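You operate a simulated robot arm through the tools that you are given. There is no shell and no other tool.

Carry out the task below with a simulated two-armed robot. There is one attempt and no reset: what you move stays moved.

## Task
Clear the jam: waisted bottle off, spill wiped, reset, the table's round bottle run in.
Fine: waisted one into the grey tray; teal pad, put back; leave the tray's round bottle; stop the table once the other stands in the lane. Set down upright: what you pick out. What is to be rubbed or washed off counts as gone when no trace of it is left.

The check looks at the end state, three seconds after you hand in, the way a careful person would. Anything else that was tipped, shoved, dropped, spilled or broken makes it a failure.

## Robot
Two 7-joint arms with fingered hands on one trunk that stands fixed in place. Base frame: the origin is at the foot of the trunk, x ahead of it, y to its left, z up. Readings come in m, rad, newtons and seconds.
The left shoulder is at [0.03, 0.136, 1.205], the right one opposite. Payload 5 kg a hand.
The tool frame of a hand sits at the grasp point between the pads (the TCP): z along the fingers, y along the line on which they close. The tips reach 0.042 m beyond it. The gripper opens to 0.208 m. The gripper's body begins 0.119 m behind the TCP. The gripper is a hand of 4 fingers: y runs from the thumb to the fingers, the wrist lies at [0, 0, -0.332] in the tool frame, and closing takes about 1.5 s.
Orientation is told as [roll, pitch, yaw] about the base's x, y, z axes, in that order, counted from this pose: with the fingers straight down and closing along the base's y, the tool's x points along the base's -x, its y along +y and its z along -z.

## Interface
- The arms move only by the tool jog_arm. It takes "left_moves", "right_moves" or both (then of equal length, played together; a hand with none holds still); each is a list of rows, each an object of numbers (a shift or turn left out is 0, a gripper value left out holds the last): "tx", "ty", "tz": the shift along the tool's x, y, z in m; "ax", "ay", "az": the turn, a rotation vector about the tool's x, y, z in rad. In form: [{"tx": .., "ty": .., "tz": .., "ax": .., "ay": .., "az": ..}, ...]. A call has 1 to 20 rows; each row is the pose to reach, as a shift and turn from the pose commanded when the call began, along the tool's axes at that moment. "left_fingers" and "right_fingers" are, for a hand that has rows, the closure, from 0 (fully open) to 1 (shut), set as the call begins (left out, the last holds). A row lasts 0.2 s, in which the tool goes at most 0.05 m and 0.15 rad; a call with a longer step from one row to the next is refused whole, and so is a gripper value outside its range. A pose out of reach is approached as far as the arm can. The call stops where the force on the tool passes 40 N (or 10 N more than at its start, if that is more) or the arm is blocked; 0.2 s more then pass. The fingers move at their own pace (about 0.072 m/s each) and stop on an object; they squeeze with about 23 N. The grip force told is the motor's: it shows also when the fingers shut on nothing. Time passes only in rows, and 0.2 s behind the last, so rows that repeat a pose let the fingers close. It gives the time, the measured TCP pose, the force on the tool (base axes), the opening and the grip force at its end, in the units of the frame above (readings bear some noise), with the torque about the TCP (base axes, N m) and any sound that the robot's microphone picked up, and new pictures: "pictures" is both (left out), scene, wrist or none (wrist: the cameras of the hands that moved).
- Cameras (640 x 400 px; columns grow to the right, rows downward): "scene" is now at [0.0446, 0.0107, 1.9226]; the picture's right is [0.13, -0.99, 0.00], its down [-0.80, -0.11, -0.59] and it looks along [0.59, 0.08, -0.81] (base axes); focal length 352 px, centre (320, 200). "left" rides on the left gripper at [-0.101, 0, -0.145] in its tool frame; the picture's right is [0.00, -1.00, 0.00], its down [0.82, 0.00, -0.57] and it looks along [0.57, 0.00, 0.82] (tool axes); focal length 261 px, centre (320, 200). "right" rides on the right gripper at [0.101, 0, -0.145] in its tool frame; the picture's right is [-0.01, 1.00, 0.00], its down [-0.82, 0.00, -0.57] and it looks along [-0.57, 0.00, 0.82] (tool axes); focal length 261 px, centre (320, 200).
- move_column(by): slides the trunk up (or, below 0, down) by that many m; the arms and the scene camera ride with it, the base frame stays. It gives what a move gives, with no picture.
- move_fingers(finger1, finger2, finger3, thumb_bend, hand): sets how far each is bent, from 0 (flat) to 1 (curled in); at 0.3 the hand is open as for a grip, at 0.7 the pads meet at the TCP. One left out holds its place. A second passes; each finger stops where it meets its share of the squeeze, and holds until it gets a number again. A gripper value or a shape takes the hand back. It gives what a move gives, with no picture; readings hold the bend of each and the force on the fingers (four entries, about 0 where the hand has none), thumb and palm.
- hand_shape(shape, hand): the hand has 4 fingers and takes this shape, open, in about a second: jaw (thumb against the fingers, like two jaws); tri (thumb and two fingers); tip (a fingertip pinch); poke (one finger out to press); point (the index stretched); flat (the hand flat); cup (the hand cupped); fist (a fist). The gripper value then closes the fingers along that shape, each until it touches; the sizes above hold for jaw. It gives what a move gives, with no picture.
- aim_head(pan, tilt): turns the head with the scene camera to pan (to the left, within 2.496 rad either way) and tilt (down, from -0.506 to 1.204), counted from straight ahead of the robot. It gives what a move gives, and a new picture of the scene camera.
- locate(camera, pixels): for up to 12 pixels [column, row] of the newest picture of that camera ("zoom" is the newest enlarged one), the place [x, y, z] in the base frame of the surface seen there, good to about 0.003 m. No time passes.
- close_up(camera, box): a new picture of the part [left, top, right, bottom] of that camera's present view, enlarged. No time passes.
- finish_job(): hands the job in; it is judged then, once.

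Open the grippers and draw the arms clear of the work before you hand the job in, unless the task says otherwise.

The tools are called after ">>>" as a command line: name --argument value ..., lists and objects as JSON in quotes. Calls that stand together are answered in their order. jog_arm: Moves the arms, as the interface text tells. Its arguments: {"type":"object","properties":{"left_moves":{"type":"array","items":{"type":"object","properties":{"tx":{"type":"number"},"ty":{"type":"number"},"tz":{"type":"number"},"ax":{"type":"number"},"ay":{"type":"number"},"az":{"type":"number"}}}},"left_fingers":{"type":"number"},"right_moves":{"type":"array","items":{"type":"object","properties":{"tx":{"type":"number"},"ty":{"type":"number"},"tz":{"type":"number"},"ax":{"type":"number"},"ay":{"type":"number"},"az":{"type":"number"}}}},"right_fingers":{"type":"number"},"pictures":{"type":"string","enum":["both","scene","wrist","none"]}},"required":[]} The other tools are called the same way: move_column (by) slides the trunk up or down; hand_shape (shape, hand) gives the hand a shape; move_fingers (finger1, finger2, finger3, thumb_bend, hand) moves the fingers one by one; aim_head (pan, tilt) turns the head that bears the scene camera; locate (camera, pixels) gives the place of the surface under pixels of a picture; close_up (camera, box) takes an enlarged picture of a part of a camera's view; finish_job () hands the job in.

At the start:

```text
time_s: 0.0
left_ee_pos: [0.7142, 0.4988, 1.1971]
left_tool_rot: [-0.001, 0.0, 0.0]
left_contact_force: [0.3, 0.4, 0.0]
left_torque: [0.01, 0.01, -0.01]
left_gripper_width: 0.2078
left_grasp_force: 0.1
left_shape: jaw
left_bend: [0.3, 0.3, 0.3, 0.3]
left_finger forces: [0.0, 0.1, 0.0, 0.1, 0.0, 0.0]
right_ee_pos: [0.7285, -0.2475, 1.1177]
right_tool_rot: [-0.001, -0.001, 0.0]
right_contact_force: [-0.1, -0.9, -0.1]
right_torque: [0.01, 0.01, 0.0]
right_gripper_width: 0.2078
right_grasp_force: 0.0
right_shape: jaw
right_bend: [0.3, 0.3, 0.3, 0.3]
right_finger forces: [0.0, 0.0, 0.0, 0.0, 0.0, 0.1]
trunk travel left (down, up): [-0.225, 0.265]
head pan, tilt: [0.133, 0.935]
```

scene: 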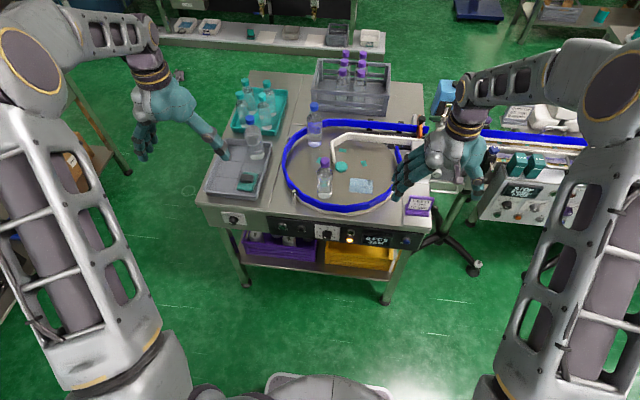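
right: 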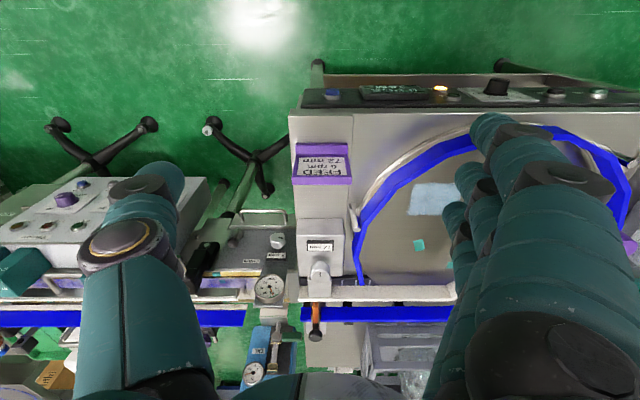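
left: 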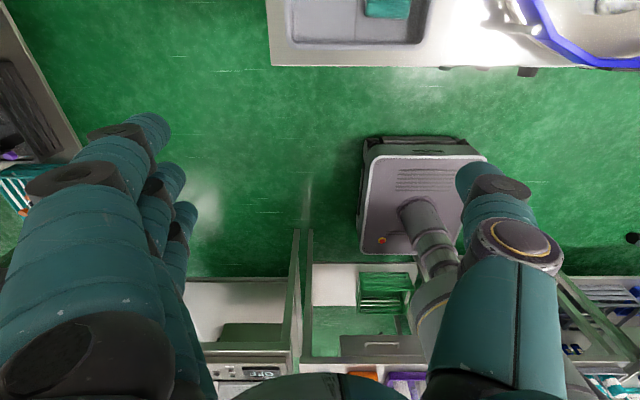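

I start by looking closer at the table with the turntable, the tray and the control panel.

>>> close_up --camera "scene" --box '[190, 40, 440, 200]'

>>> close_up --camera "scene" --box '[200, 180, 440, 300]'

>>> close_up --camera "scene" --box '[400, 70, 620, 230]'

```text
2.50 times, centred on (315, 120) of scene
```

zoom: 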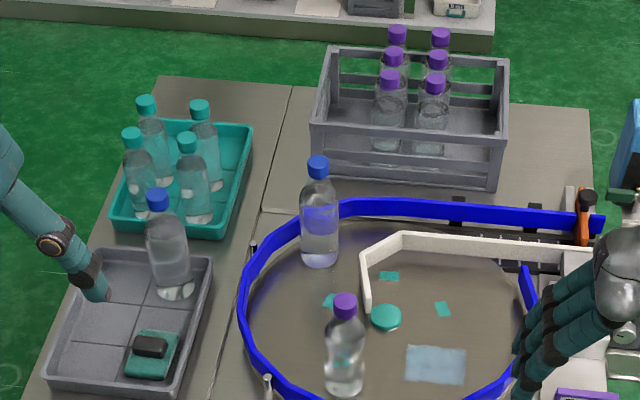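

```text
2.67 times, centred on (320, 240) of scene
```

zoom: 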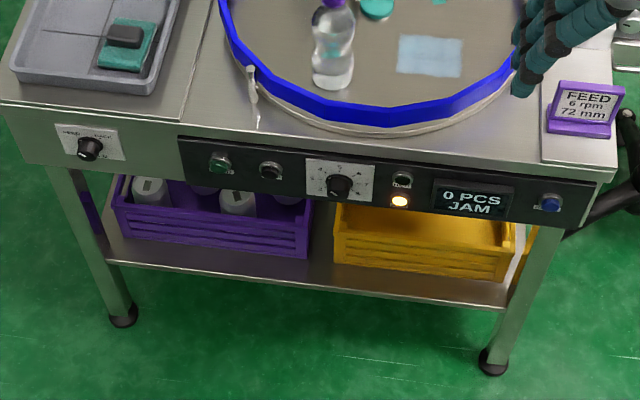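

```text
2.50 times, centred on (510, 150) of scene
```

zoom: 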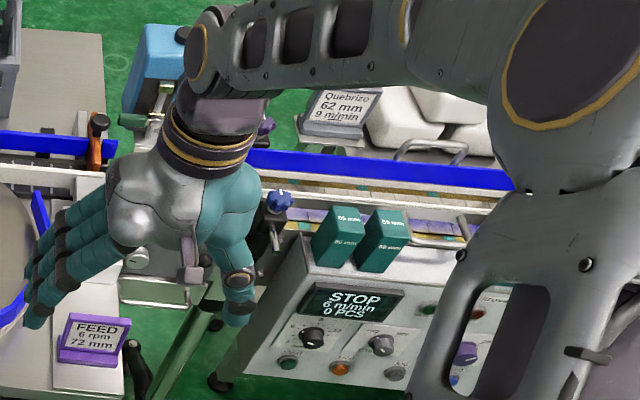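

I want labels on the controls; zooming tightly on the panel parts around (280..410, 215..250).

>>> close_up --camera "scene" --box '[210, 205, 300, 262]'

>>> close_up --camera "scene" --box '[265, 215, 345, 265]'

>>> close_up --camera "scene" --box '[340, 215, 420, 265]'

>>> close_up --camera "scene" --box '[270, 140, 420, 234]'

>>> close_up --camera "right" --box '[290, 60, 640, 300]'

>>> close_up --camera "right" --box '[180, 200, 360, 390]'

```text
7.02 times, centred on (255, 234) of scene
```

zoom: 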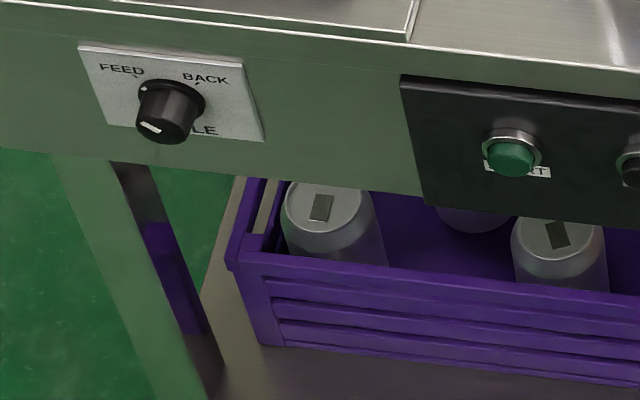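

```text
8.00 times, centred on (305, 240) of scene
```

zoom: 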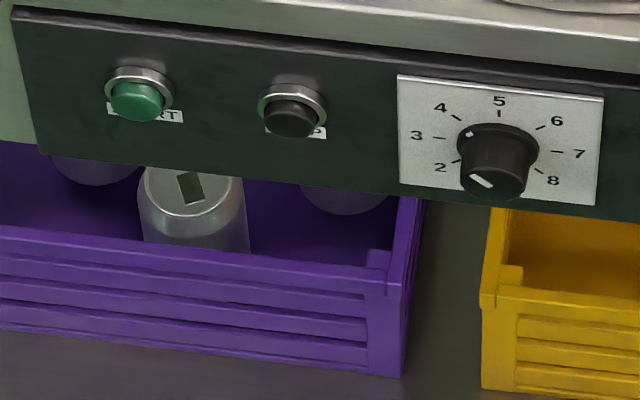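

```text
8.00 times, centred on (380, 240) of scene
```

zoom: 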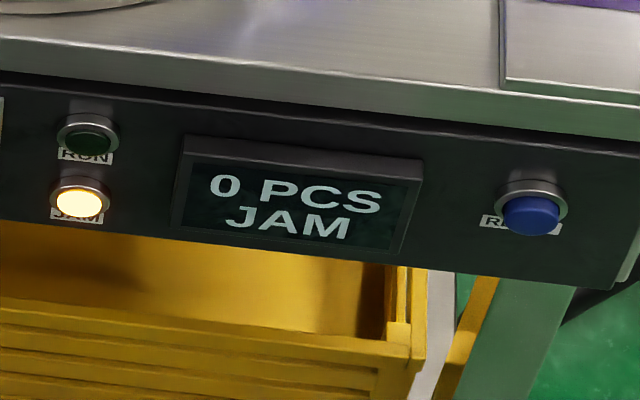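

```text
4.26 times, centred on (345, 187) of scene
```

zoom: 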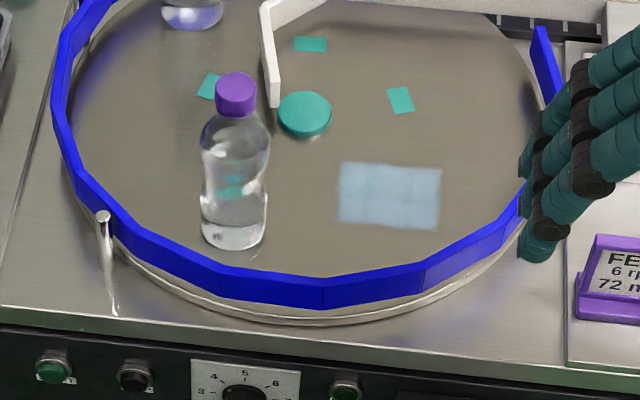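

```text
1.67 times, centred on (465, 180) of right
```

zoom: 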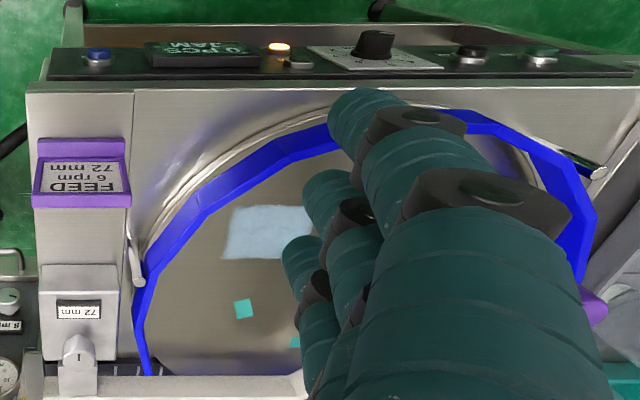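

```text
2.11 times, centred on (270, 295) of right
```

zoom: 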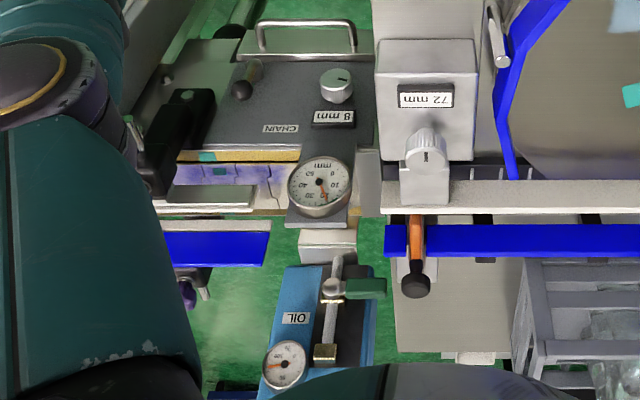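

I'll locate key points in the scene: bottles, pad, tray, fence, panel controls.

>>> locate --camera "scene" --pixels '[[324, 160], [324, 194], [253, 122], [254, 156], [315, 108], [316, 144], [247, 178], [247, 186], [360, 185], [340, 167], [348, 164], [364, 163]]'

>>> locate --camera "scene" --pixels '[[234, 220], [283, 228], [301, 229], [326, 235], [350, 231], [350, 240], [378, 240], [406, 242], [345, 162], [319, 154], [323, 183], [420, 205]]'

>>> locate --camera "scene" --pixels '[[210, 190], [274, 142], [235, 142], [260, 195], [275, 210], [335, 170], [333, 142], [424, 132], [420, 125], [413, 140], [380, 150], [295, 190]]'

```text
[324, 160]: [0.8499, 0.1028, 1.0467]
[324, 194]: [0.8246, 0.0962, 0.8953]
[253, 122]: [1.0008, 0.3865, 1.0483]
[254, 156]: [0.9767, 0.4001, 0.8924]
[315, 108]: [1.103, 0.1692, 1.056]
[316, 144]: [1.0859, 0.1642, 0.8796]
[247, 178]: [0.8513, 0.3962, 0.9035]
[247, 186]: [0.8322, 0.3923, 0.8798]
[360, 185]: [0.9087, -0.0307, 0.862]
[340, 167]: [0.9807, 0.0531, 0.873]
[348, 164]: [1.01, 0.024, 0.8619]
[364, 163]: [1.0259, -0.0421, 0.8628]
```

```text
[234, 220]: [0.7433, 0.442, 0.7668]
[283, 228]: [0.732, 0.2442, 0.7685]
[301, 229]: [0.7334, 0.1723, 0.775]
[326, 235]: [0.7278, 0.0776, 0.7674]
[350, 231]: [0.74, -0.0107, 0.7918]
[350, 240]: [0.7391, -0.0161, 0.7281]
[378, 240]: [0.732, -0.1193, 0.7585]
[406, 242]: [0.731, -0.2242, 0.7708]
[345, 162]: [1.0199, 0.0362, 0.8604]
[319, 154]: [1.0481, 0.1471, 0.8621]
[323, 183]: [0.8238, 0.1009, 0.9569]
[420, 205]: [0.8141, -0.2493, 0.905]
```

```text
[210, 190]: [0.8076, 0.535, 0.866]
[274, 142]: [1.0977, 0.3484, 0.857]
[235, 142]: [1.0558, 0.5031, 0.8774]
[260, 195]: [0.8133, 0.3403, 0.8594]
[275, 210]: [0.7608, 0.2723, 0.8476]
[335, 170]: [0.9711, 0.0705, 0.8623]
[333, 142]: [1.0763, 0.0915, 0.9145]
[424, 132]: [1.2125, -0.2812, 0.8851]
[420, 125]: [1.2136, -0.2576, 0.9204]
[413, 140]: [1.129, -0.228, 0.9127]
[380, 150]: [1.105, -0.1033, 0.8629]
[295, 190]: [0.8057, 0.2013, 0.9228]
```

The panel needs closer reading: I zoom on the FEED/BACK selector (234,220) and the speed dial (326,235).

>>> close_up --camera "scene" --box '[218, 207, 250, 227]'

>>> close_up --camera "scene" --box '[312, 222, 344, 242]'

>>> close_up --camera "scene" --box '[404, 190, 436, 210]'

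>>> close_up --camera "scene" --box '[400, 100, 480, 150]'

>>> close_up --camera "scene" --box '[200, 90, 296, 150]'

>>> close_up --camera "scene" --box '[196, 140, 292, 200]'

```text
16.00 times, centred on (234, 217) of scene
```

zoom: 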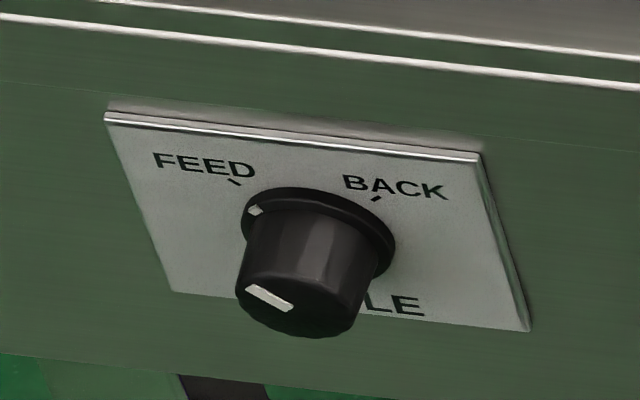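

```text
16.00 times, centred on (328, 232) of scene
```

zoom: 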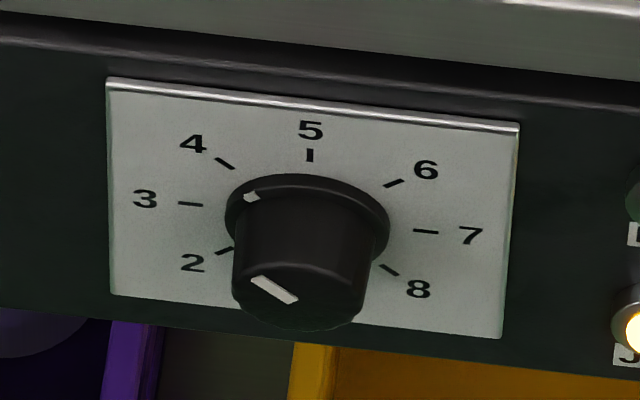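

```text
16.00 times, centred on (420, 200) of scene
```

zoom: 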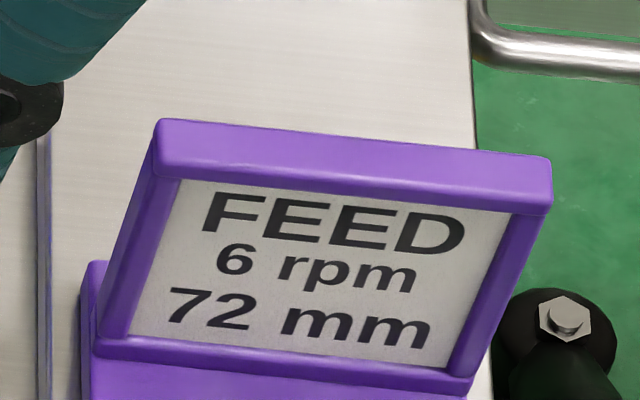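

```text
8.00 times, centred on (440, 125) of scene
```

zoom: 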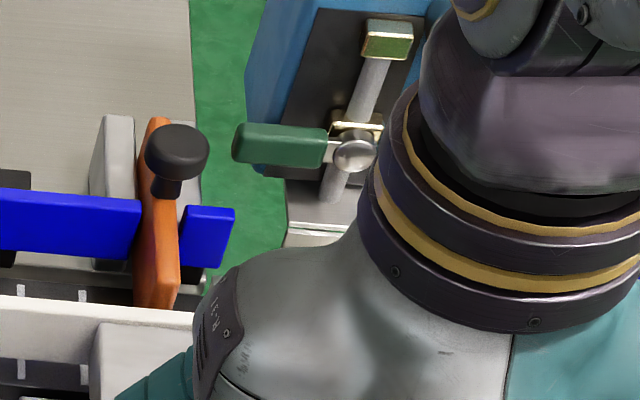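

```text
6.67 times, centred on (248, 120) of scene
```

zoom: 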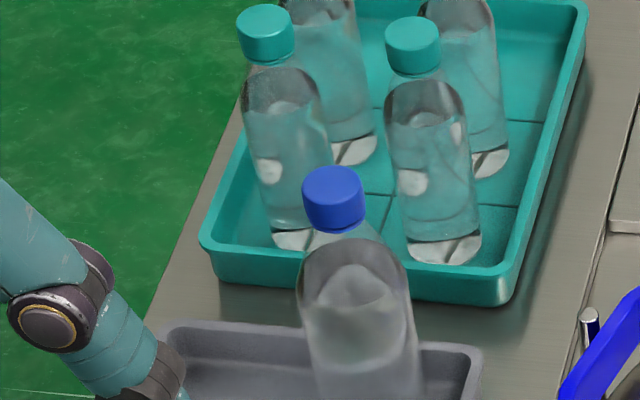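

```text
6.67 times, centred on (244, 170) of scene
```

zoom: 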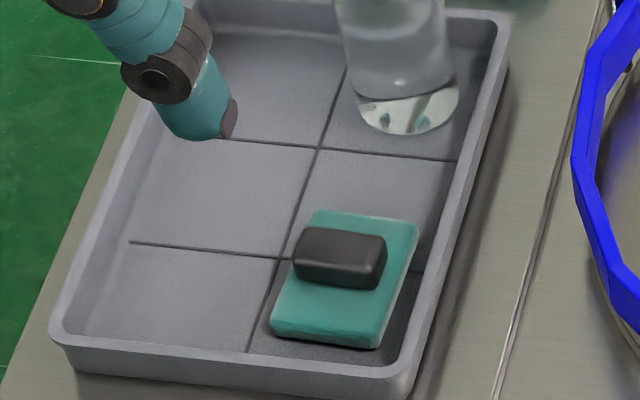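

The dial points to 4, selector to FEED, and the display says JAM. I retract the right hand from above the table to see the lane and turntable clearly, moving it back towards the robot and a little up.

>>> jog_arm --right_moves '[{"tx": 0.04, "ty": -0.015, "tz": -0.01}, {"tx": 0.08, "ty": -0.03, "tz": -0.02}, {"tx": 0.12, "ty": -0.045, "tz": -0.03}, {"tx": 0.16, "ty": -0.06, "tz": -0.03}, {"tx": 0.2, "ty": -0.075, "tz": -0.03}, {"tx": 0.23, "ty": -0.09, "tz": -0.03}]' --pictures "both"

```text
time_s: 1.4
left_ee_pos: [0.7136, 0.4992, 1.1988]
left_tool_rot: [0.0, -0.001, -0.001]
left_contact_force: [-0.4, -0.3, 0.5]
left_torque: [-0.01, -0.04, 0.0]
left_gripper_width: 0.208
left_grasp_force: 0.0
left_shape: jaw
left_bend: [0.3, 0.3, 0.3, 0.3]
left_finger forces: [0.1, 0.0, 0.0, 0.1, 0.1, 0.0]
right_ee_pos: [0.498, -0.3368, 1.1477]
right_tool_rot: [0.001, 0.001, 0.0]
right_contact_force: [-1.0, -0.3, 0.4]
right_torque: [0.07, -0.08, 0.0]
right_gripper_width: 0.2079
right_grasp_force: 0.2
right_shape: jaw
right_bend: [0.3, 0.3, 0.3, 0.3]
right_finger forces: [0.0, 0.0, 0.0, 0.0, 0.1, 0.0]
trunk travel left (down, up): [-0.225, 0.265]
head pan, tilt: [0.133, 0.935]
```

scene: 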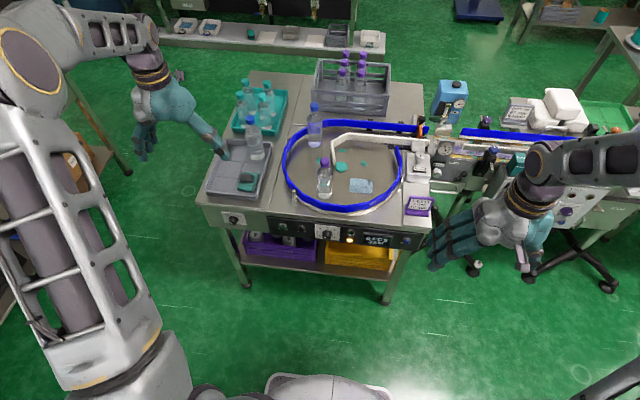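
right: 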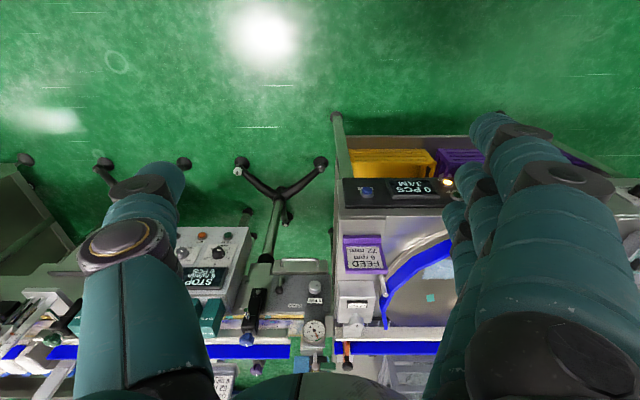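

Now the table is fully visible; I zoom on the turntable, the lane with the orange gate, and the conveyor side.

>>> close_up --camera "scene" --box '[275, 95, 435, 195]'

>>> close_up --camera "scene" --box '[380, 70, 540, 170]'

>>> close_up --camera "scene" --box '[300, 140, 412, 210]'

>>> locate --camera "scene" --pixels '[[341, 166], [343, 150], [364, 163], [319, 160], [324, 184], [350, 179], [372, 180], [370, 194], [349, 191], [340, 150], [400, 140], [416, 134]]'

```text
4.00 times, centred on (355, 145) of scene
```

zoom: 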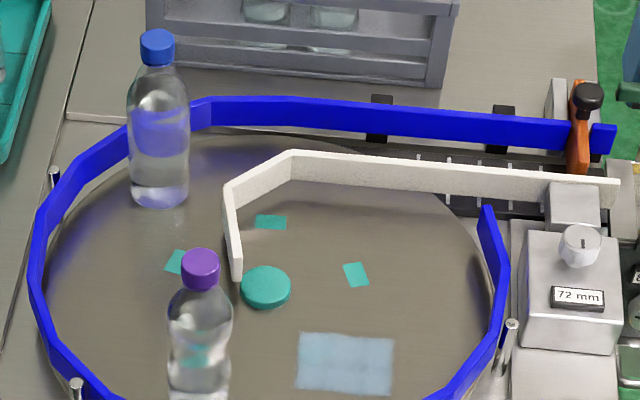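

```text
4.00 times, centred on (460, 120) of scene
```

zoom: 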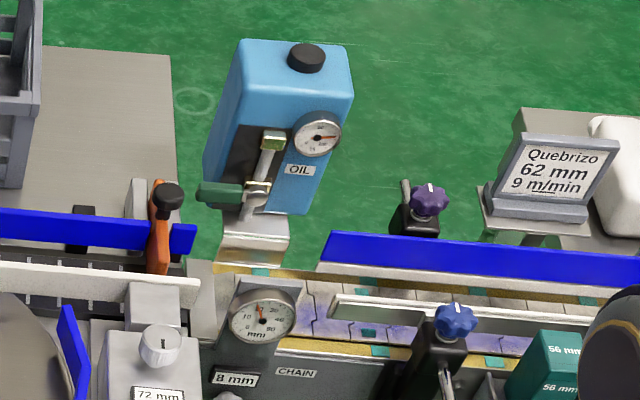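

```text
5.71 times, centred on (356, 175) of scene
```

zoom: 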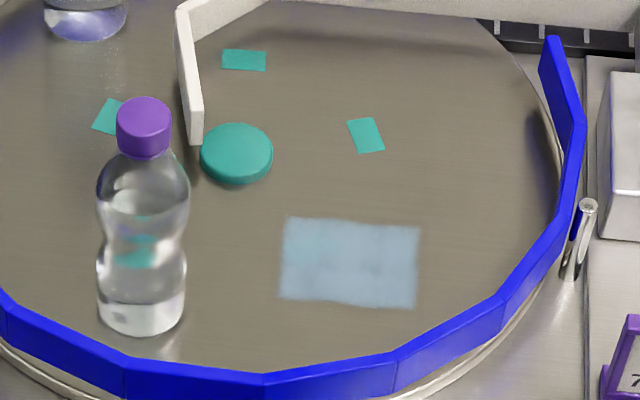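

```text
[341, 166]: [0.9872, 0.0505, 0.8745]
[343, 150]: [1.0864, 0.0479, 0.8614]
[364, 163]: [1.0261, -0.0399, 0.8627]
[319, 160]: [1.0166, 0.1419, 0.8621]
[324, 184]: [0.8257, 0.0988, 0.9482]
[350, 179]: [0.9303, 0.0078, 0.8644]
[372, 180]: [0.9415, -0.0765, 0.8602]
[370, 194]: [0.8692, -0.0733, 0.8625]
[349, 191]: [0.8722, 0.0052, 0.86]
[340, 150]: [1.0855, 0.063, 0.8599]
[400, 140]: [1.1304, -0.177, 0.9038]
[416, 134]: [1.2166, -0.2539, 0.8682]
```

Zooming on the orange gate at (420,128) to see whether it crosses the lane, and on the waisted bottle.

>>> close_up --camera "scene" --box '[396, 110, 444, 140]'

>>> close_up --camera "scene" --box '[296, 150, 352, 205]'

>>> close_up --camera "right" --box '[290, 230, 450, 400]'

>>> close_up --camera "scene" --box '[520, 130, 640, 230]'

```text
13.33 times, centred on (420, 125) of scene
```

zoom: 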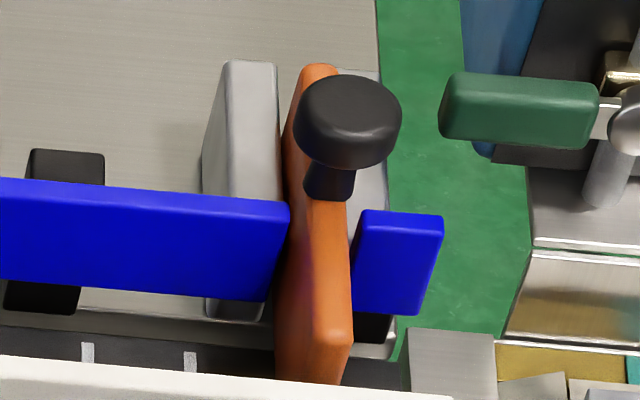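

```text
7.27 times, centred on (324, 178) of scene
```

zoom: 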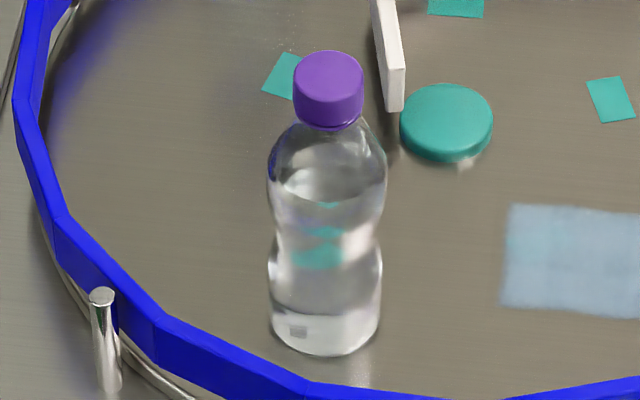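

```text
2.35 times, centred on (370, 315) of right
```

zoom: 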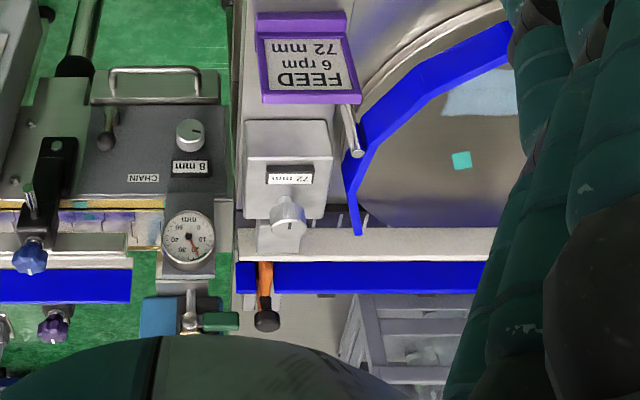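

```text
4.00 times, centred on (580, 180) of scene
```

zoom: 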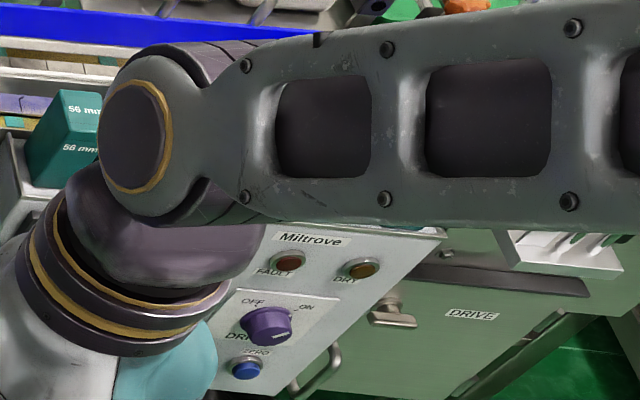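

The gate is closed across the lane and the waisted bottle (cap at ≈(325,160)) stands at about (0.847, 0.101). I move the left hand at height above it, narrowing the fingers a bit to clear the fence.

>>> jog_arm --left_moves '[{"tx": -0.0134, "ty": -0.0398}, {"tx": -0.0268, "ty": -0.0796}, {"tx": -0.0402, "ty": -0.1194}, {"tx": -0.0536, "ty": -0.1592}, {"tx": -0.067, "ty": -0.199}, {"tx": -0.0804, "ty": -0.2388}, {"tx": -0.0938, "ty": -0.2786}, {"tx": -0.1072, "ty": -0.3184}, {"tx": -0.1206, "ty": -0.3582}, {"tx": -0.134, "ty": -0.398}]' --left_fingers 0.35 --pictures "both"

```text
time_s: 3.6
left_ee_pos: [0.8475, 0.1005, 1.1985]
left_tool_rot: [0.001, 0.002, 0.003]
left_contact_force: [0.7, -0.7, 0.9]
left_torque: [0.04, 0.08, -0.01]
left_gripper_width: 0.1353
left_grasp_force: 0.1
left_shape: jaw
left_bend: [0.3, 0.3, 0.3, 0.64]
left_finger forces: [0.0, 0.0, 0.0, 0.1, 0.0, 0.0]
right_ee_pos: [0.5008, -0.3382, 1.1459]
right_tool_rot: [0.001, 0.002, 0.0]
right_contact_force: [0.2, -1.2, -0.4]
right_torque: [0.18, 0.06, 0.0]
right_gripper_width: 0.2077
right_grasp_force: 0.0
right_shape: jaw
right_bend: [0.3, 0.3, 0.3, 0.3]
right_finger forces: [0.0, 0.0, 0.0, 0.1, 0.0, 0.0]
trunk travel left (down, up): [-0.225, 0.265]
head pan, tilt: [0.133, 0.935]
```

scene: 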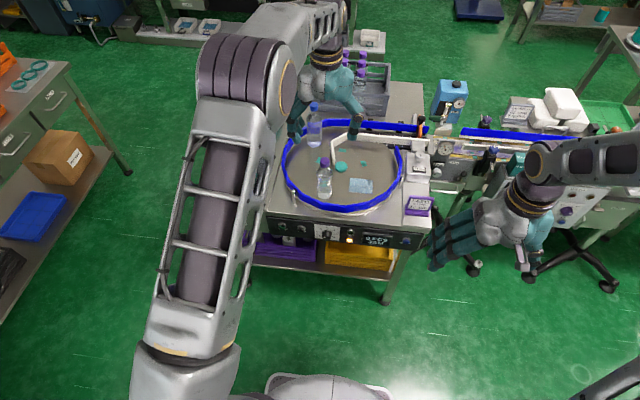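
left: 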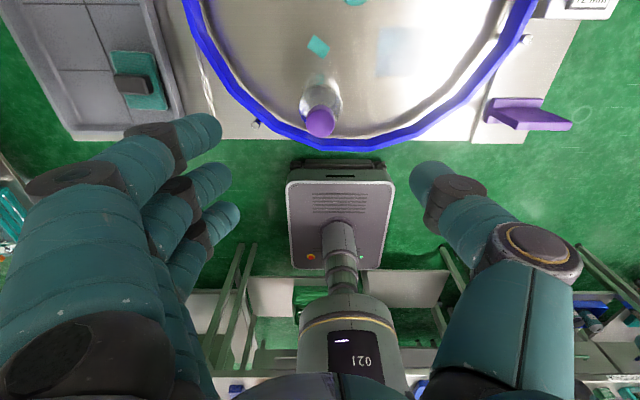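

The bottle's purple cap shows at (320,122) in the left wrist view; I check its place from this camera before descending.

>>> locate --camera "left" --pixels '[[320, 118], [308, 124], [333, 124], [308, 96], [340, 100], [320, 145], [255, 122], [250, 90]]'

>>> close_up --camera "left" --box '[240, 50, 400, 150]'

```text
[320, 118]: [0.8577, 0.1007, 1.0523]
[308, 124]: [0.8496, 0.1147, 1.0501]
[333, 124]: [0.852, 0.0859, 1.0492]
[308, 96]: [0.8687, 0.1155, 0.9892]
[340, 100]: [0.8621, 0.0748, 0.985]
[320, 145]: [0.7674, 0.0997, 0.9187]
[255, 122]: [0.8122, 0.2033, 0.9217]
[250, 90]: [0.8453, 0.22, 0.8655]
```

```text
4.00 times, centred on (320, 100) of left
```

zoom: 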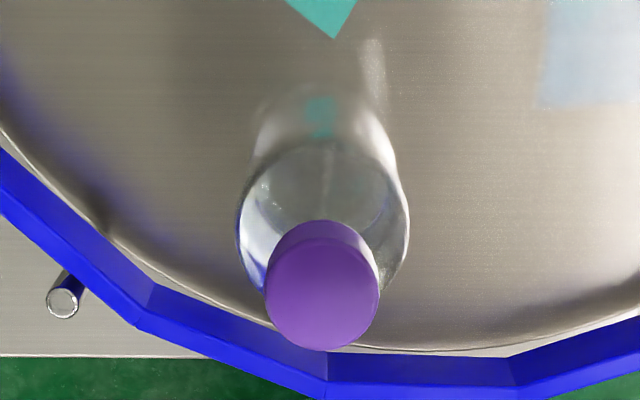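

Cap centre is at (0.851, 0.100), top 1.052. I descend to TCP z≈0.965 around the bottle, with the fingers at 0.135 m opening.

>>> jog_arm --left_moves '[{"tx": -0.003, "tz": 0.04}, {"tx": -0.003, "tz": 0.08}, {"tx": -0.003, "tz": 0.12}, {"tx": -0.003, "tz": 0.155}, {"tx": -0.003, "tz": 0.185}, {"tx": -0.003, "tz": 0.21}, {"tx": -0.003, "tz": 0.232}]' --left_fingers 0.35 --pictures "both"

```text
time_s: 5.2
left_ee_pos: [0.852, 0.1008, 0.9651]
left_tool_rot: [-0.001, -0.001, 0.001]
left_contact_force: [0.5, -0.7, 0.4]
left_torque: [-0.03, 0.08, 0.02]
left_gripper_width: 0.1356
left_grasp_force: 0.1
left_shape: jaw
left_bend: [0.3, 0.3, 0.3, 0.64]
left_finger forces: [0.0, 0.0, 0.0, 0.0, 0.0, 0.1]
right_ee_pos: [0.5005, -0.3372, 1.1475]
right_tool_rot: [0.002, 0.0, -0.001]
right_contact_force: [-0.2, -0.3, -0.1]
right_torque: [-0.02, 0.02, -0.01]
right_gripper_width: 0.2079
right_grasp_force: 0.1
right_shape: jaw
right_bend: [0.3, 0.3, 0.3, 0.3]
right_finger forces: [0.0, 0.0, 0.0, 0.0, 0.1, 0.1]
trunk travel left (down, up): [-0.225, 0.265]
head pan, tilt: [0.133, 0.935]
```

scene: 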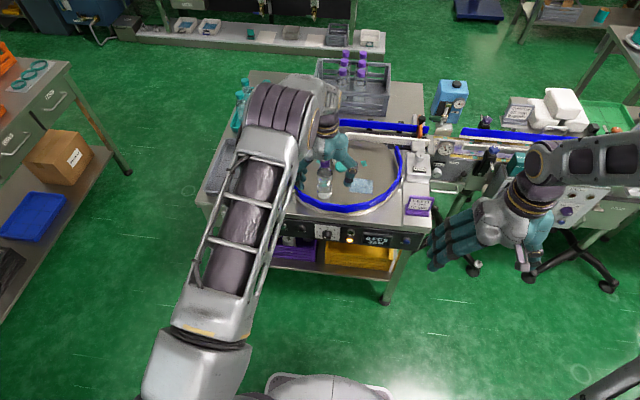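
left: 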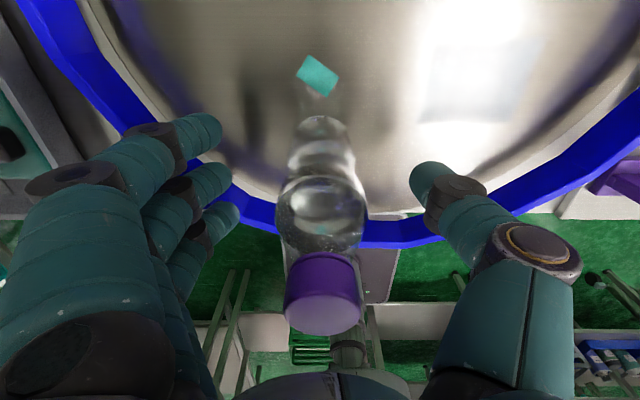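

The bottle sits centred between thumb and fingers (at (320,215)). I close the grip with rows that hold the pose.

>>> jog_arm --left_moves '[{}, {}, {}, {}, {}, {}, {}, {}]' --left_fingers 1.0 --pictures "wrist"

```text
time_s: 7.0
left_ee_pos: [0.8499, 0.0998, 0.9663]
left_tool_rot: [-0.001, 0.002, 0.0]
left_contact_force: [0.7, -0.8, 2.4]
left_torque: [-0.03, 0.01, -0.03]
left_gripper_width: 0.0243
left_grasp_force: 23.5
left_shape: jaw
left_bend: [0.7, 0.73, 0.7, 0.71]
left_finger forces: [0.1, 12.2, 3.9, 0.0, 17.6, 0.1]
right_ee_pos: [0.4994, -0.3372, 1.1471]
right_tool_rot: [-0.001, 0.0, 0.0]
right_contact_force: [0.3, 0.1, -0.1]
right_torque: [-0.02, 0.0, -0.03]
right_gripper_width: 0.2078
right_grasp_force: 0.1
right_shape: jaw
right_bend: [0.3, 0.3, 0.3, 0.3]
right_finger forces: [0.0, 0.0, 0.1, 0.1, 0.0, 0.1]
trunk travel left (down, up): [-0.225, 0.265]
head pan, tilt: [0.133, 0.935]
```

left: 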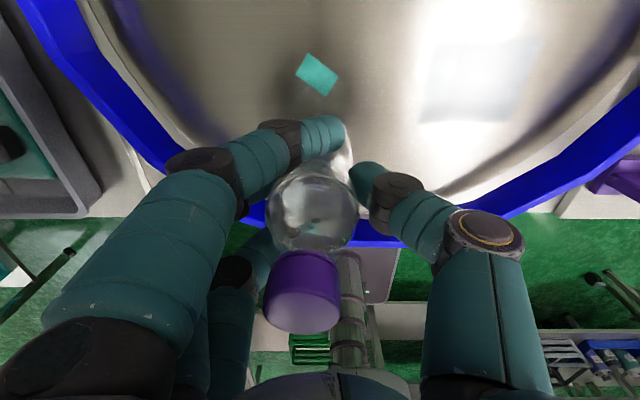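

Grip reads 23.5 N on middle finger and thumb; the cap shifted slightly to (303,290). I lift gently by 3 cm and look.

>>> jog_arm --left_moves '[{"tz": -0.01}, {"tz": -0.02}, {"tz": -0.03}, {"tz": -0.04}]' --pictures "both"

>>> close_up --camera "scene" --box '[280, 120, 400, 210]'

```text
time_s: 8.0
left_ee_pos: [0.851, 0.1008, 1.0066]
left_tool_rot: [-0.001, 0.002, -0.001]
left_contact_force: [0.0, 0.2, -4.1]
left_torque: [0.01, 0.03, 0.02]
left_gripper_width: 0.0239
left_grasp_force: 22.8
left_shape: jaw
left_bend: [0.7, 0.72, 0.7, 0.71]
left_finger forces: [0.8, 12.2, 3.9, 0.0, 16.4, 0.0]
right_ee_pos: [0.4989, -0.3376, 1.1469]
right_tool_rot: [0.0, 0.001, 0.0]
right_contact_force: [-0.7, -0.5, 0.0]
right_torque: [0.01, -0.02, -0.01]
right_gripper_width: 0.2076
right_grasp_force: 0.1
right_shape: jaw
right_bend: [0.3, 0.3, 0.3, 0.3]
right_finger forces: [0.0, 0.0, 0.0, 0.0, 0.1, 0.1]
trunk travel left (down, up): [-0.225, 0.265]
head pan, tilt: [0.133, 0.935]
```

scene: 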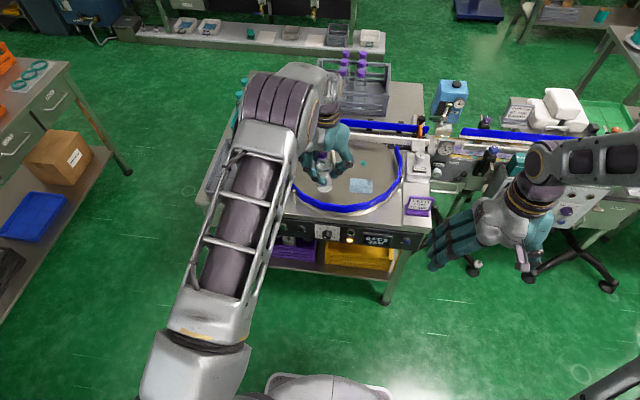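
left: 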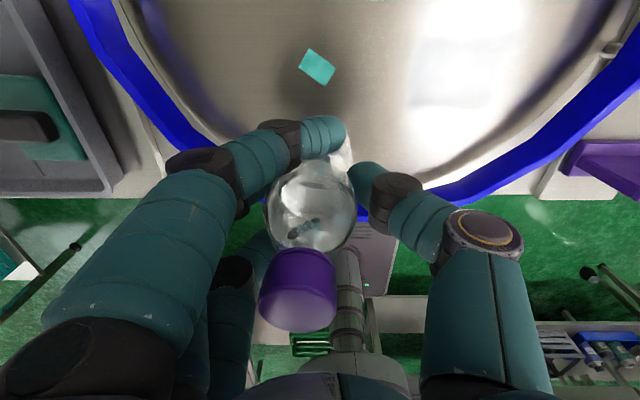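

```text
4.44 times, centred on (340, 165) of scene
```

zoom: 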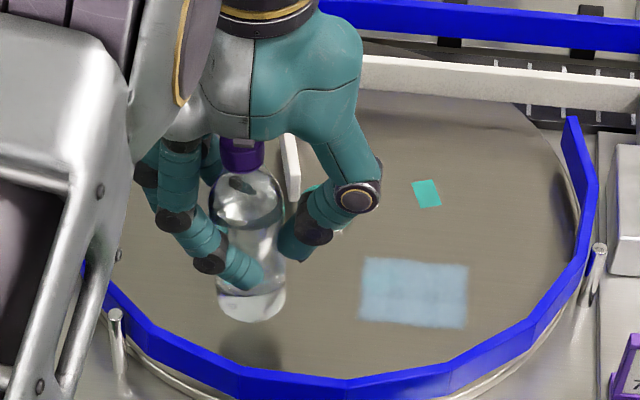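

The bottle hangs free with about 4 N of weight, leaning a few degrees (cap towards +y). I lift further and carry it over to the free left part of the tray at about (0.90, 0.485).

>>> jog_arm --left_moves '[{"tz": -0.03}, {"tz": -0.06}, {"tz": -0.085}, {"tx": -0.005, "ty": 0.04, "tz": -0.085}, {"tx": -0.01, "ty": 0.08, "tz": -0.085}, {"tx": -0.015, "ty": 0.12, "tz": -0.085}, {"tx": -0.02, "ty": 0.16, "tz": -0.085}, {"tx": -0.025, "ty": 0.2, "tz": -0.085}, {"tx": -0.03, "ty": 0.24, "tz": -0.085}, {"tx": -0.035, "ty": 0.28, "tz": -0.085, "ax": -0.02}, {"tx": -0.04, "ty": 0.32, "tz": -0.085, "ax": -0.04}, {"tx": -0.045, "ty": 0.355, "tz": -0.085, "ax": -0.06}, {"tx": -0.049, "ty": 0.384, "tz": -0.085, "ax": -0.08}]' --pictures "both"

>>> close_up --camera "scene" --box '[180, 90, 300, 210]'

```text
time_s: 10.8
left_ee_pos: [0.901, 0.4844, 1.0899]
left_tool_rot: [0.079, 0.002, 0.002]
left_contact_force: [1.1, 0.0, -4.7]
left_torque: [0.05, 0.03, 0.01]
left_gripper_width: 0.0236
left_grasp_force: 22.5
left_shape: jaw
left_bend: [0.7, 0.72, 0.7, 0.71]
left_finger forces: [1.0, 12.0, 4.1, 0.0, 16.8, 0.1]
right_ee_pos: [0.5006, -0.3368, 1.1466]
right_tool_rot: [-0.001, -0.001, 0.001]
right_contact_force: [0.0, 1.3, -0.2]
right_torque: [-0.09, -0.02, 0.03]
right_gripper_width: 0.2077
right_grasp_force: 0.0
right_shape: jaw
right_bend: [0.3, 0.3, 0.3, 0.3]
right_finger forces: [0.1, 0.0, 0.1, 0.0, 0.0, 0.0]
trunk travel left (down, up): [-0.225, 0.265]
head pan, tilt: [0.133, 0.935]
```

scene: 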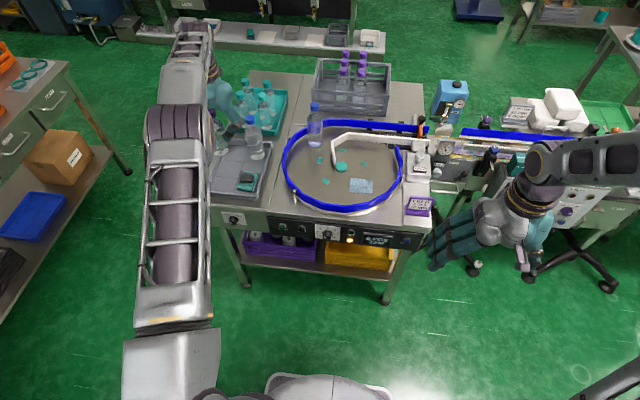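
left: 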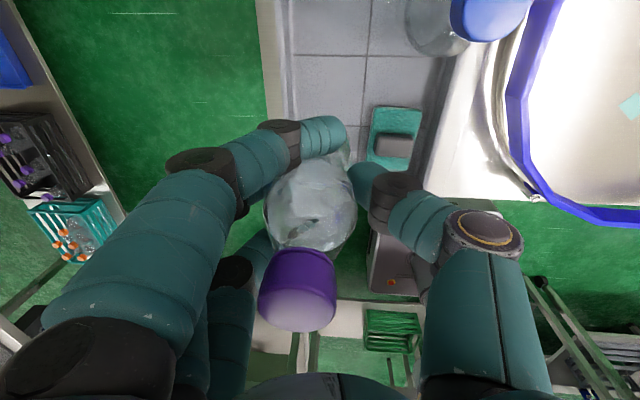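

```text
3.33 times, centred on (240, 150) of scene
```

zoom: 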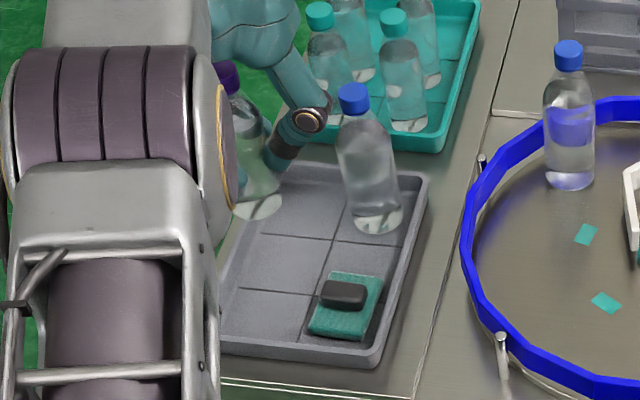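

The bottle hangs nearly upright over the tray's left column, base near (0.897, 0.49). I check the tray floor height, then lower.

>>> locate --camera "scene" --pixels '[[228, 165], [234, 155], [222, 180], [240, 150], [217, 190], [255, 190]]'

>>> locate --camera "left" --pixels '[[310, 80], [340, 40], [300, 40], [395, 145], [395, 120], [275, 60], [350, 100]]'

```text
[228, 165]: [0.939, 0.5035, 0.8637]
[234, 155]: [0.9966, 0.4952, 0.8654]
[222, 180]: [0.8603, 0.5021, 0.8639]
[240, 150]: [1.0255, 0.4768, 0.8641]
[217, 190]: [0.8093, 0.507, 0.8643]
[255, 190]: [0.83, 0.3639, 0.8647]
```

```text
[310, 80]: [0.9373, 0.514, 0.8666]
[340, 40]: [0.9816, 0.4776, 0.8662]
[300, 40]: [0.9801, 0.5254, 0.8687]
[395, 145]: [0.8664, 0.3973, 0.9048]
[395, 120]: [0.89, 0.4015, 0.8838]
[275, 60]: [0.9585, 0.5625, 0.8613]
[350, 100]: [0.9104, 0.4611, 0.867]
```

Tray floor is z≈0.864, so the bottle base touches at TCP z≈0.968. I lower to about 1 cm above that, shifting slightly to y≈0.48.

>>> jog_arm --left_moves '[{"ty": -0.005, "tz": 0.04}, {"ty": -0.01, "tz": 0.075}, {"ty": -0.0135, "tz": 0.1}, {"ty": -0.0143, "tz": 0.112}]' --pictures "both"

>>> close_up --camera "scene" --box '[180, 110, 276, 206]'

```text
time_s: 11.8
left_ee_pos: [0.8998, 0.4799, 0.9769]
left_tool_rot: [0.08, 0.0, 0.0]
left_contact_force: [0.1, 0.9, -3.2]
left_torque: [-0.08, 0.06, 0.03]
left_gripper_width: 0.0236
left_grasp_force: 23.1
left_shape: jaw
left_bend: [0.7, 0.72, 0.7, 0.71]
left_finger forces: [0.9, 11.9, 4.1, 0.1, 16.5, 0.1]
right_ee_pos: [0.4997, -0.3345, 1.1481]
right_tool_rot: [-0.001, -0.001, -0.001]
right_contact_force: [0.5, 0.3, 0.9]
right_torque: [-0.06, 0.0, -0.02]
right_gripper_width: 0.2081
right_grasp_force: 0.1
right_shape: jaw
right_bend: [0.3, 0.3, 0.3, 0.3]
right_finger forces: [0.0, 0.0, 0.0, 0.0, 0.0, 0.0]
trunk travel left (down, up): [-0.225, 0.265]
head pan, tilt: [0.133, 0.935]
```

scene: 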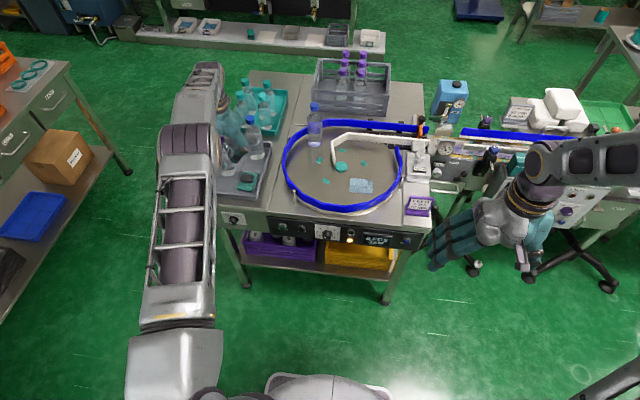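
left: 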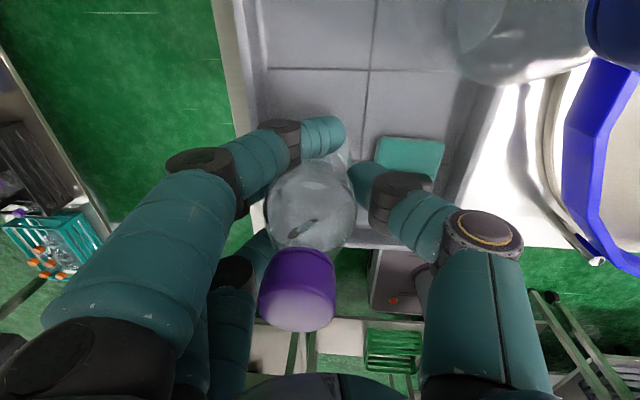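

```text
4.17 times, centred on (228, 158) of scene
```

zoom: 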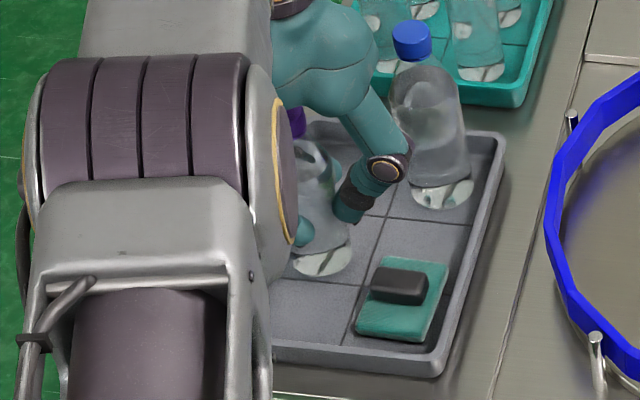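

Base is just above the tray floor, clear of pad and tray bottle. I lower the last ~9 mm slowly watching the force.

>>> jog_arm --left_moves '[{"tz": 0.002}, {"tz": 0.004}, {"tz": 0.006}, {"tz": 0.0075}]' --pictures "none"

```text
time_s: 12.8
left_ee_pos: [0.9002, 0.4795, 0.9708]
left_tool_rot: [0.081, 0.0, 0.0]
left_contact_force: [-0.4, -0.1, -3.2]
left_torque: [-0.02, 0.0, -0.01]
left_gripper_width: 0.0237
left_grasp_force: 23.1
left_shape: jaw
left_bend: [0.7, 0.72, 0.7, 0.71]
left_finger forces: [1.0, 12.0, 4.1, 0.0, 16.6, 0.0]
right_ee_pos: [0.4993, -0.3366, 1.1463]
right_tool_rot: [0.001, -0.001, 0.001]
right_contact_force: [0.3, -1.2, -0.6]
right_torque: [0.0, 0.01, 0.0]
right_gripper_width: 0.2075
right_grasp_force: 0.0
right_shape: jaw
right_bend: [0.3, 0.3, 0.3, 0.3]
right_finger forces: [0.1, 0.0, 0.0, 0.1, 0.0, 0.0]
trunk travel left (down, up): [-0.225, 0.265]
head pan, tilt: [0.133, 0.935]
```

Still hanging free (−3.2 N); I lower a few more millimetres.

>>> jog_arm --left_moves '[{"tz": 0.001}, {"tz": 0.002}, {"tz": 0.003}, {"tz": 0.004}]' --pictures "none"

```text
time_s: 13.8
left_ee_pos: [0.9006, 0.4804, 0.9677]
left_tool_rot: [0.081, -0.002, 0.001]
left_contact_force: [-1.0, 1.6, 2.7]
left_torque: [-0.07, 0.04, 0.03]
left_gripper_width: 0.0237
left_grasp_force: 23.2
left_shape: jaw
left_bend: [0.7, 0.72, 0.7, 0.71]
left_finger forces: [1.0, 12.4, 4.7, 0.0, 17.0, 0.0]
right_ee_pos: [0.4999, -0.337, 1.1482]
right_tool_rot: [0.001, 0.001, 0.003]
right_contact_force: [-0.7, -0.8, 0.3]
right_torque: [-0.01, 0.02, -0.01]
right_gripper_width: 0.2079
right_grasp_force: 0.1
right_shape: jaw
right_bend: [0.3, 0.3, 0.3, 0.3]
right_finger forces: [0.0, 0.0, 0.0, 0.0, 0.1, 0.1]
trunk travel left (down, up): [-0.225, 0.265]
head pan, tilt: [0.133, 0.935]
```

The base has touched down (force now +2.7 N). I open the fingers.

>>> jog_arm --left_moves '[{}, {}, {}, {}, {}, {}]' --left_fingers 0.35 --pictures "both"

>>> close_up --camera "scene" --box '[180, 110, 276, 206]'

```text
time_s: 15.2
left_ee_pos: [0.9005, 0.4802, 0.9674]
left_tool_rot: [0.082, 0.0, 0.0]
left_contact_force: [0.5, 0.2, -0.1]
left_torque: [-0.02, 0.02, 0.01]
left_gripper_width: 0.135
left_grasp_force: 0.0
left_shape: jaw
left_bend: [0.31, 0.31, 0.31, 0.64]
left_finger forces: [0.0, 0.0, 0.0, 0.0, 0.1, 0.1]
right_ee_pos: [0.5009, -0.3356, 1.1481]
right_tool_rot: [0.0, 0.0, -0.001]
right_contact_force: [0.4, -0.3, -0.1]
right_torque: [0.0, -0.02, 0.04]
right_gripper_width: 0.2079
right_grasp_force: 0.0
right_shape: jaw
right_bend: [0.3, 0.3, 0.3, 0.3]
right_finger forces: [0.0, 0.1, 0.0, 0.0, 0.0, 0.1]
trunk travel left (down, up): [-0.225, 0.265]
head pan, tilt: [0.133, 0.935]
```

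scene: 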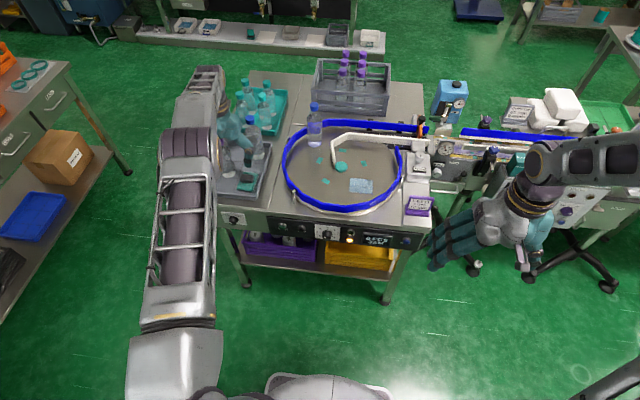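
left: 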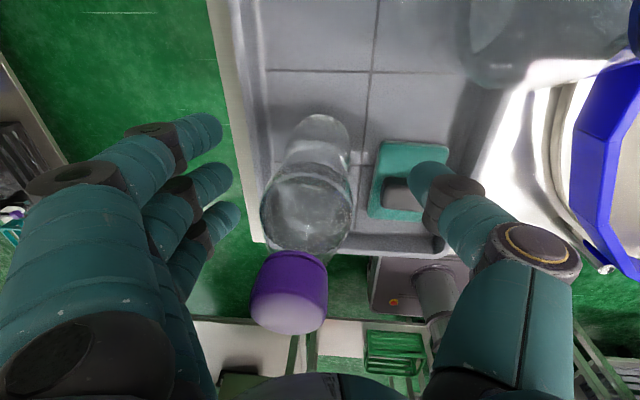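

```text
4.17 times, centred on (228, 158) of scene
```

zoom: 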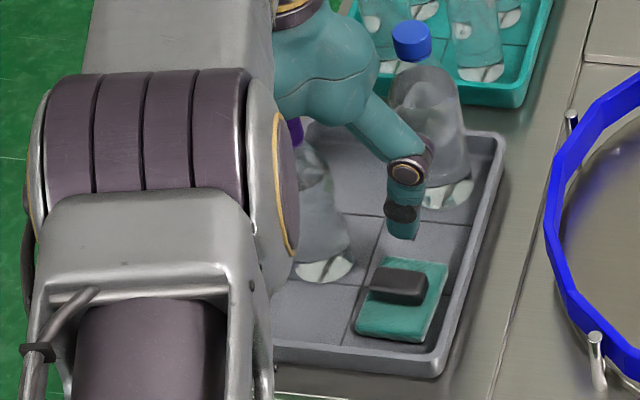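

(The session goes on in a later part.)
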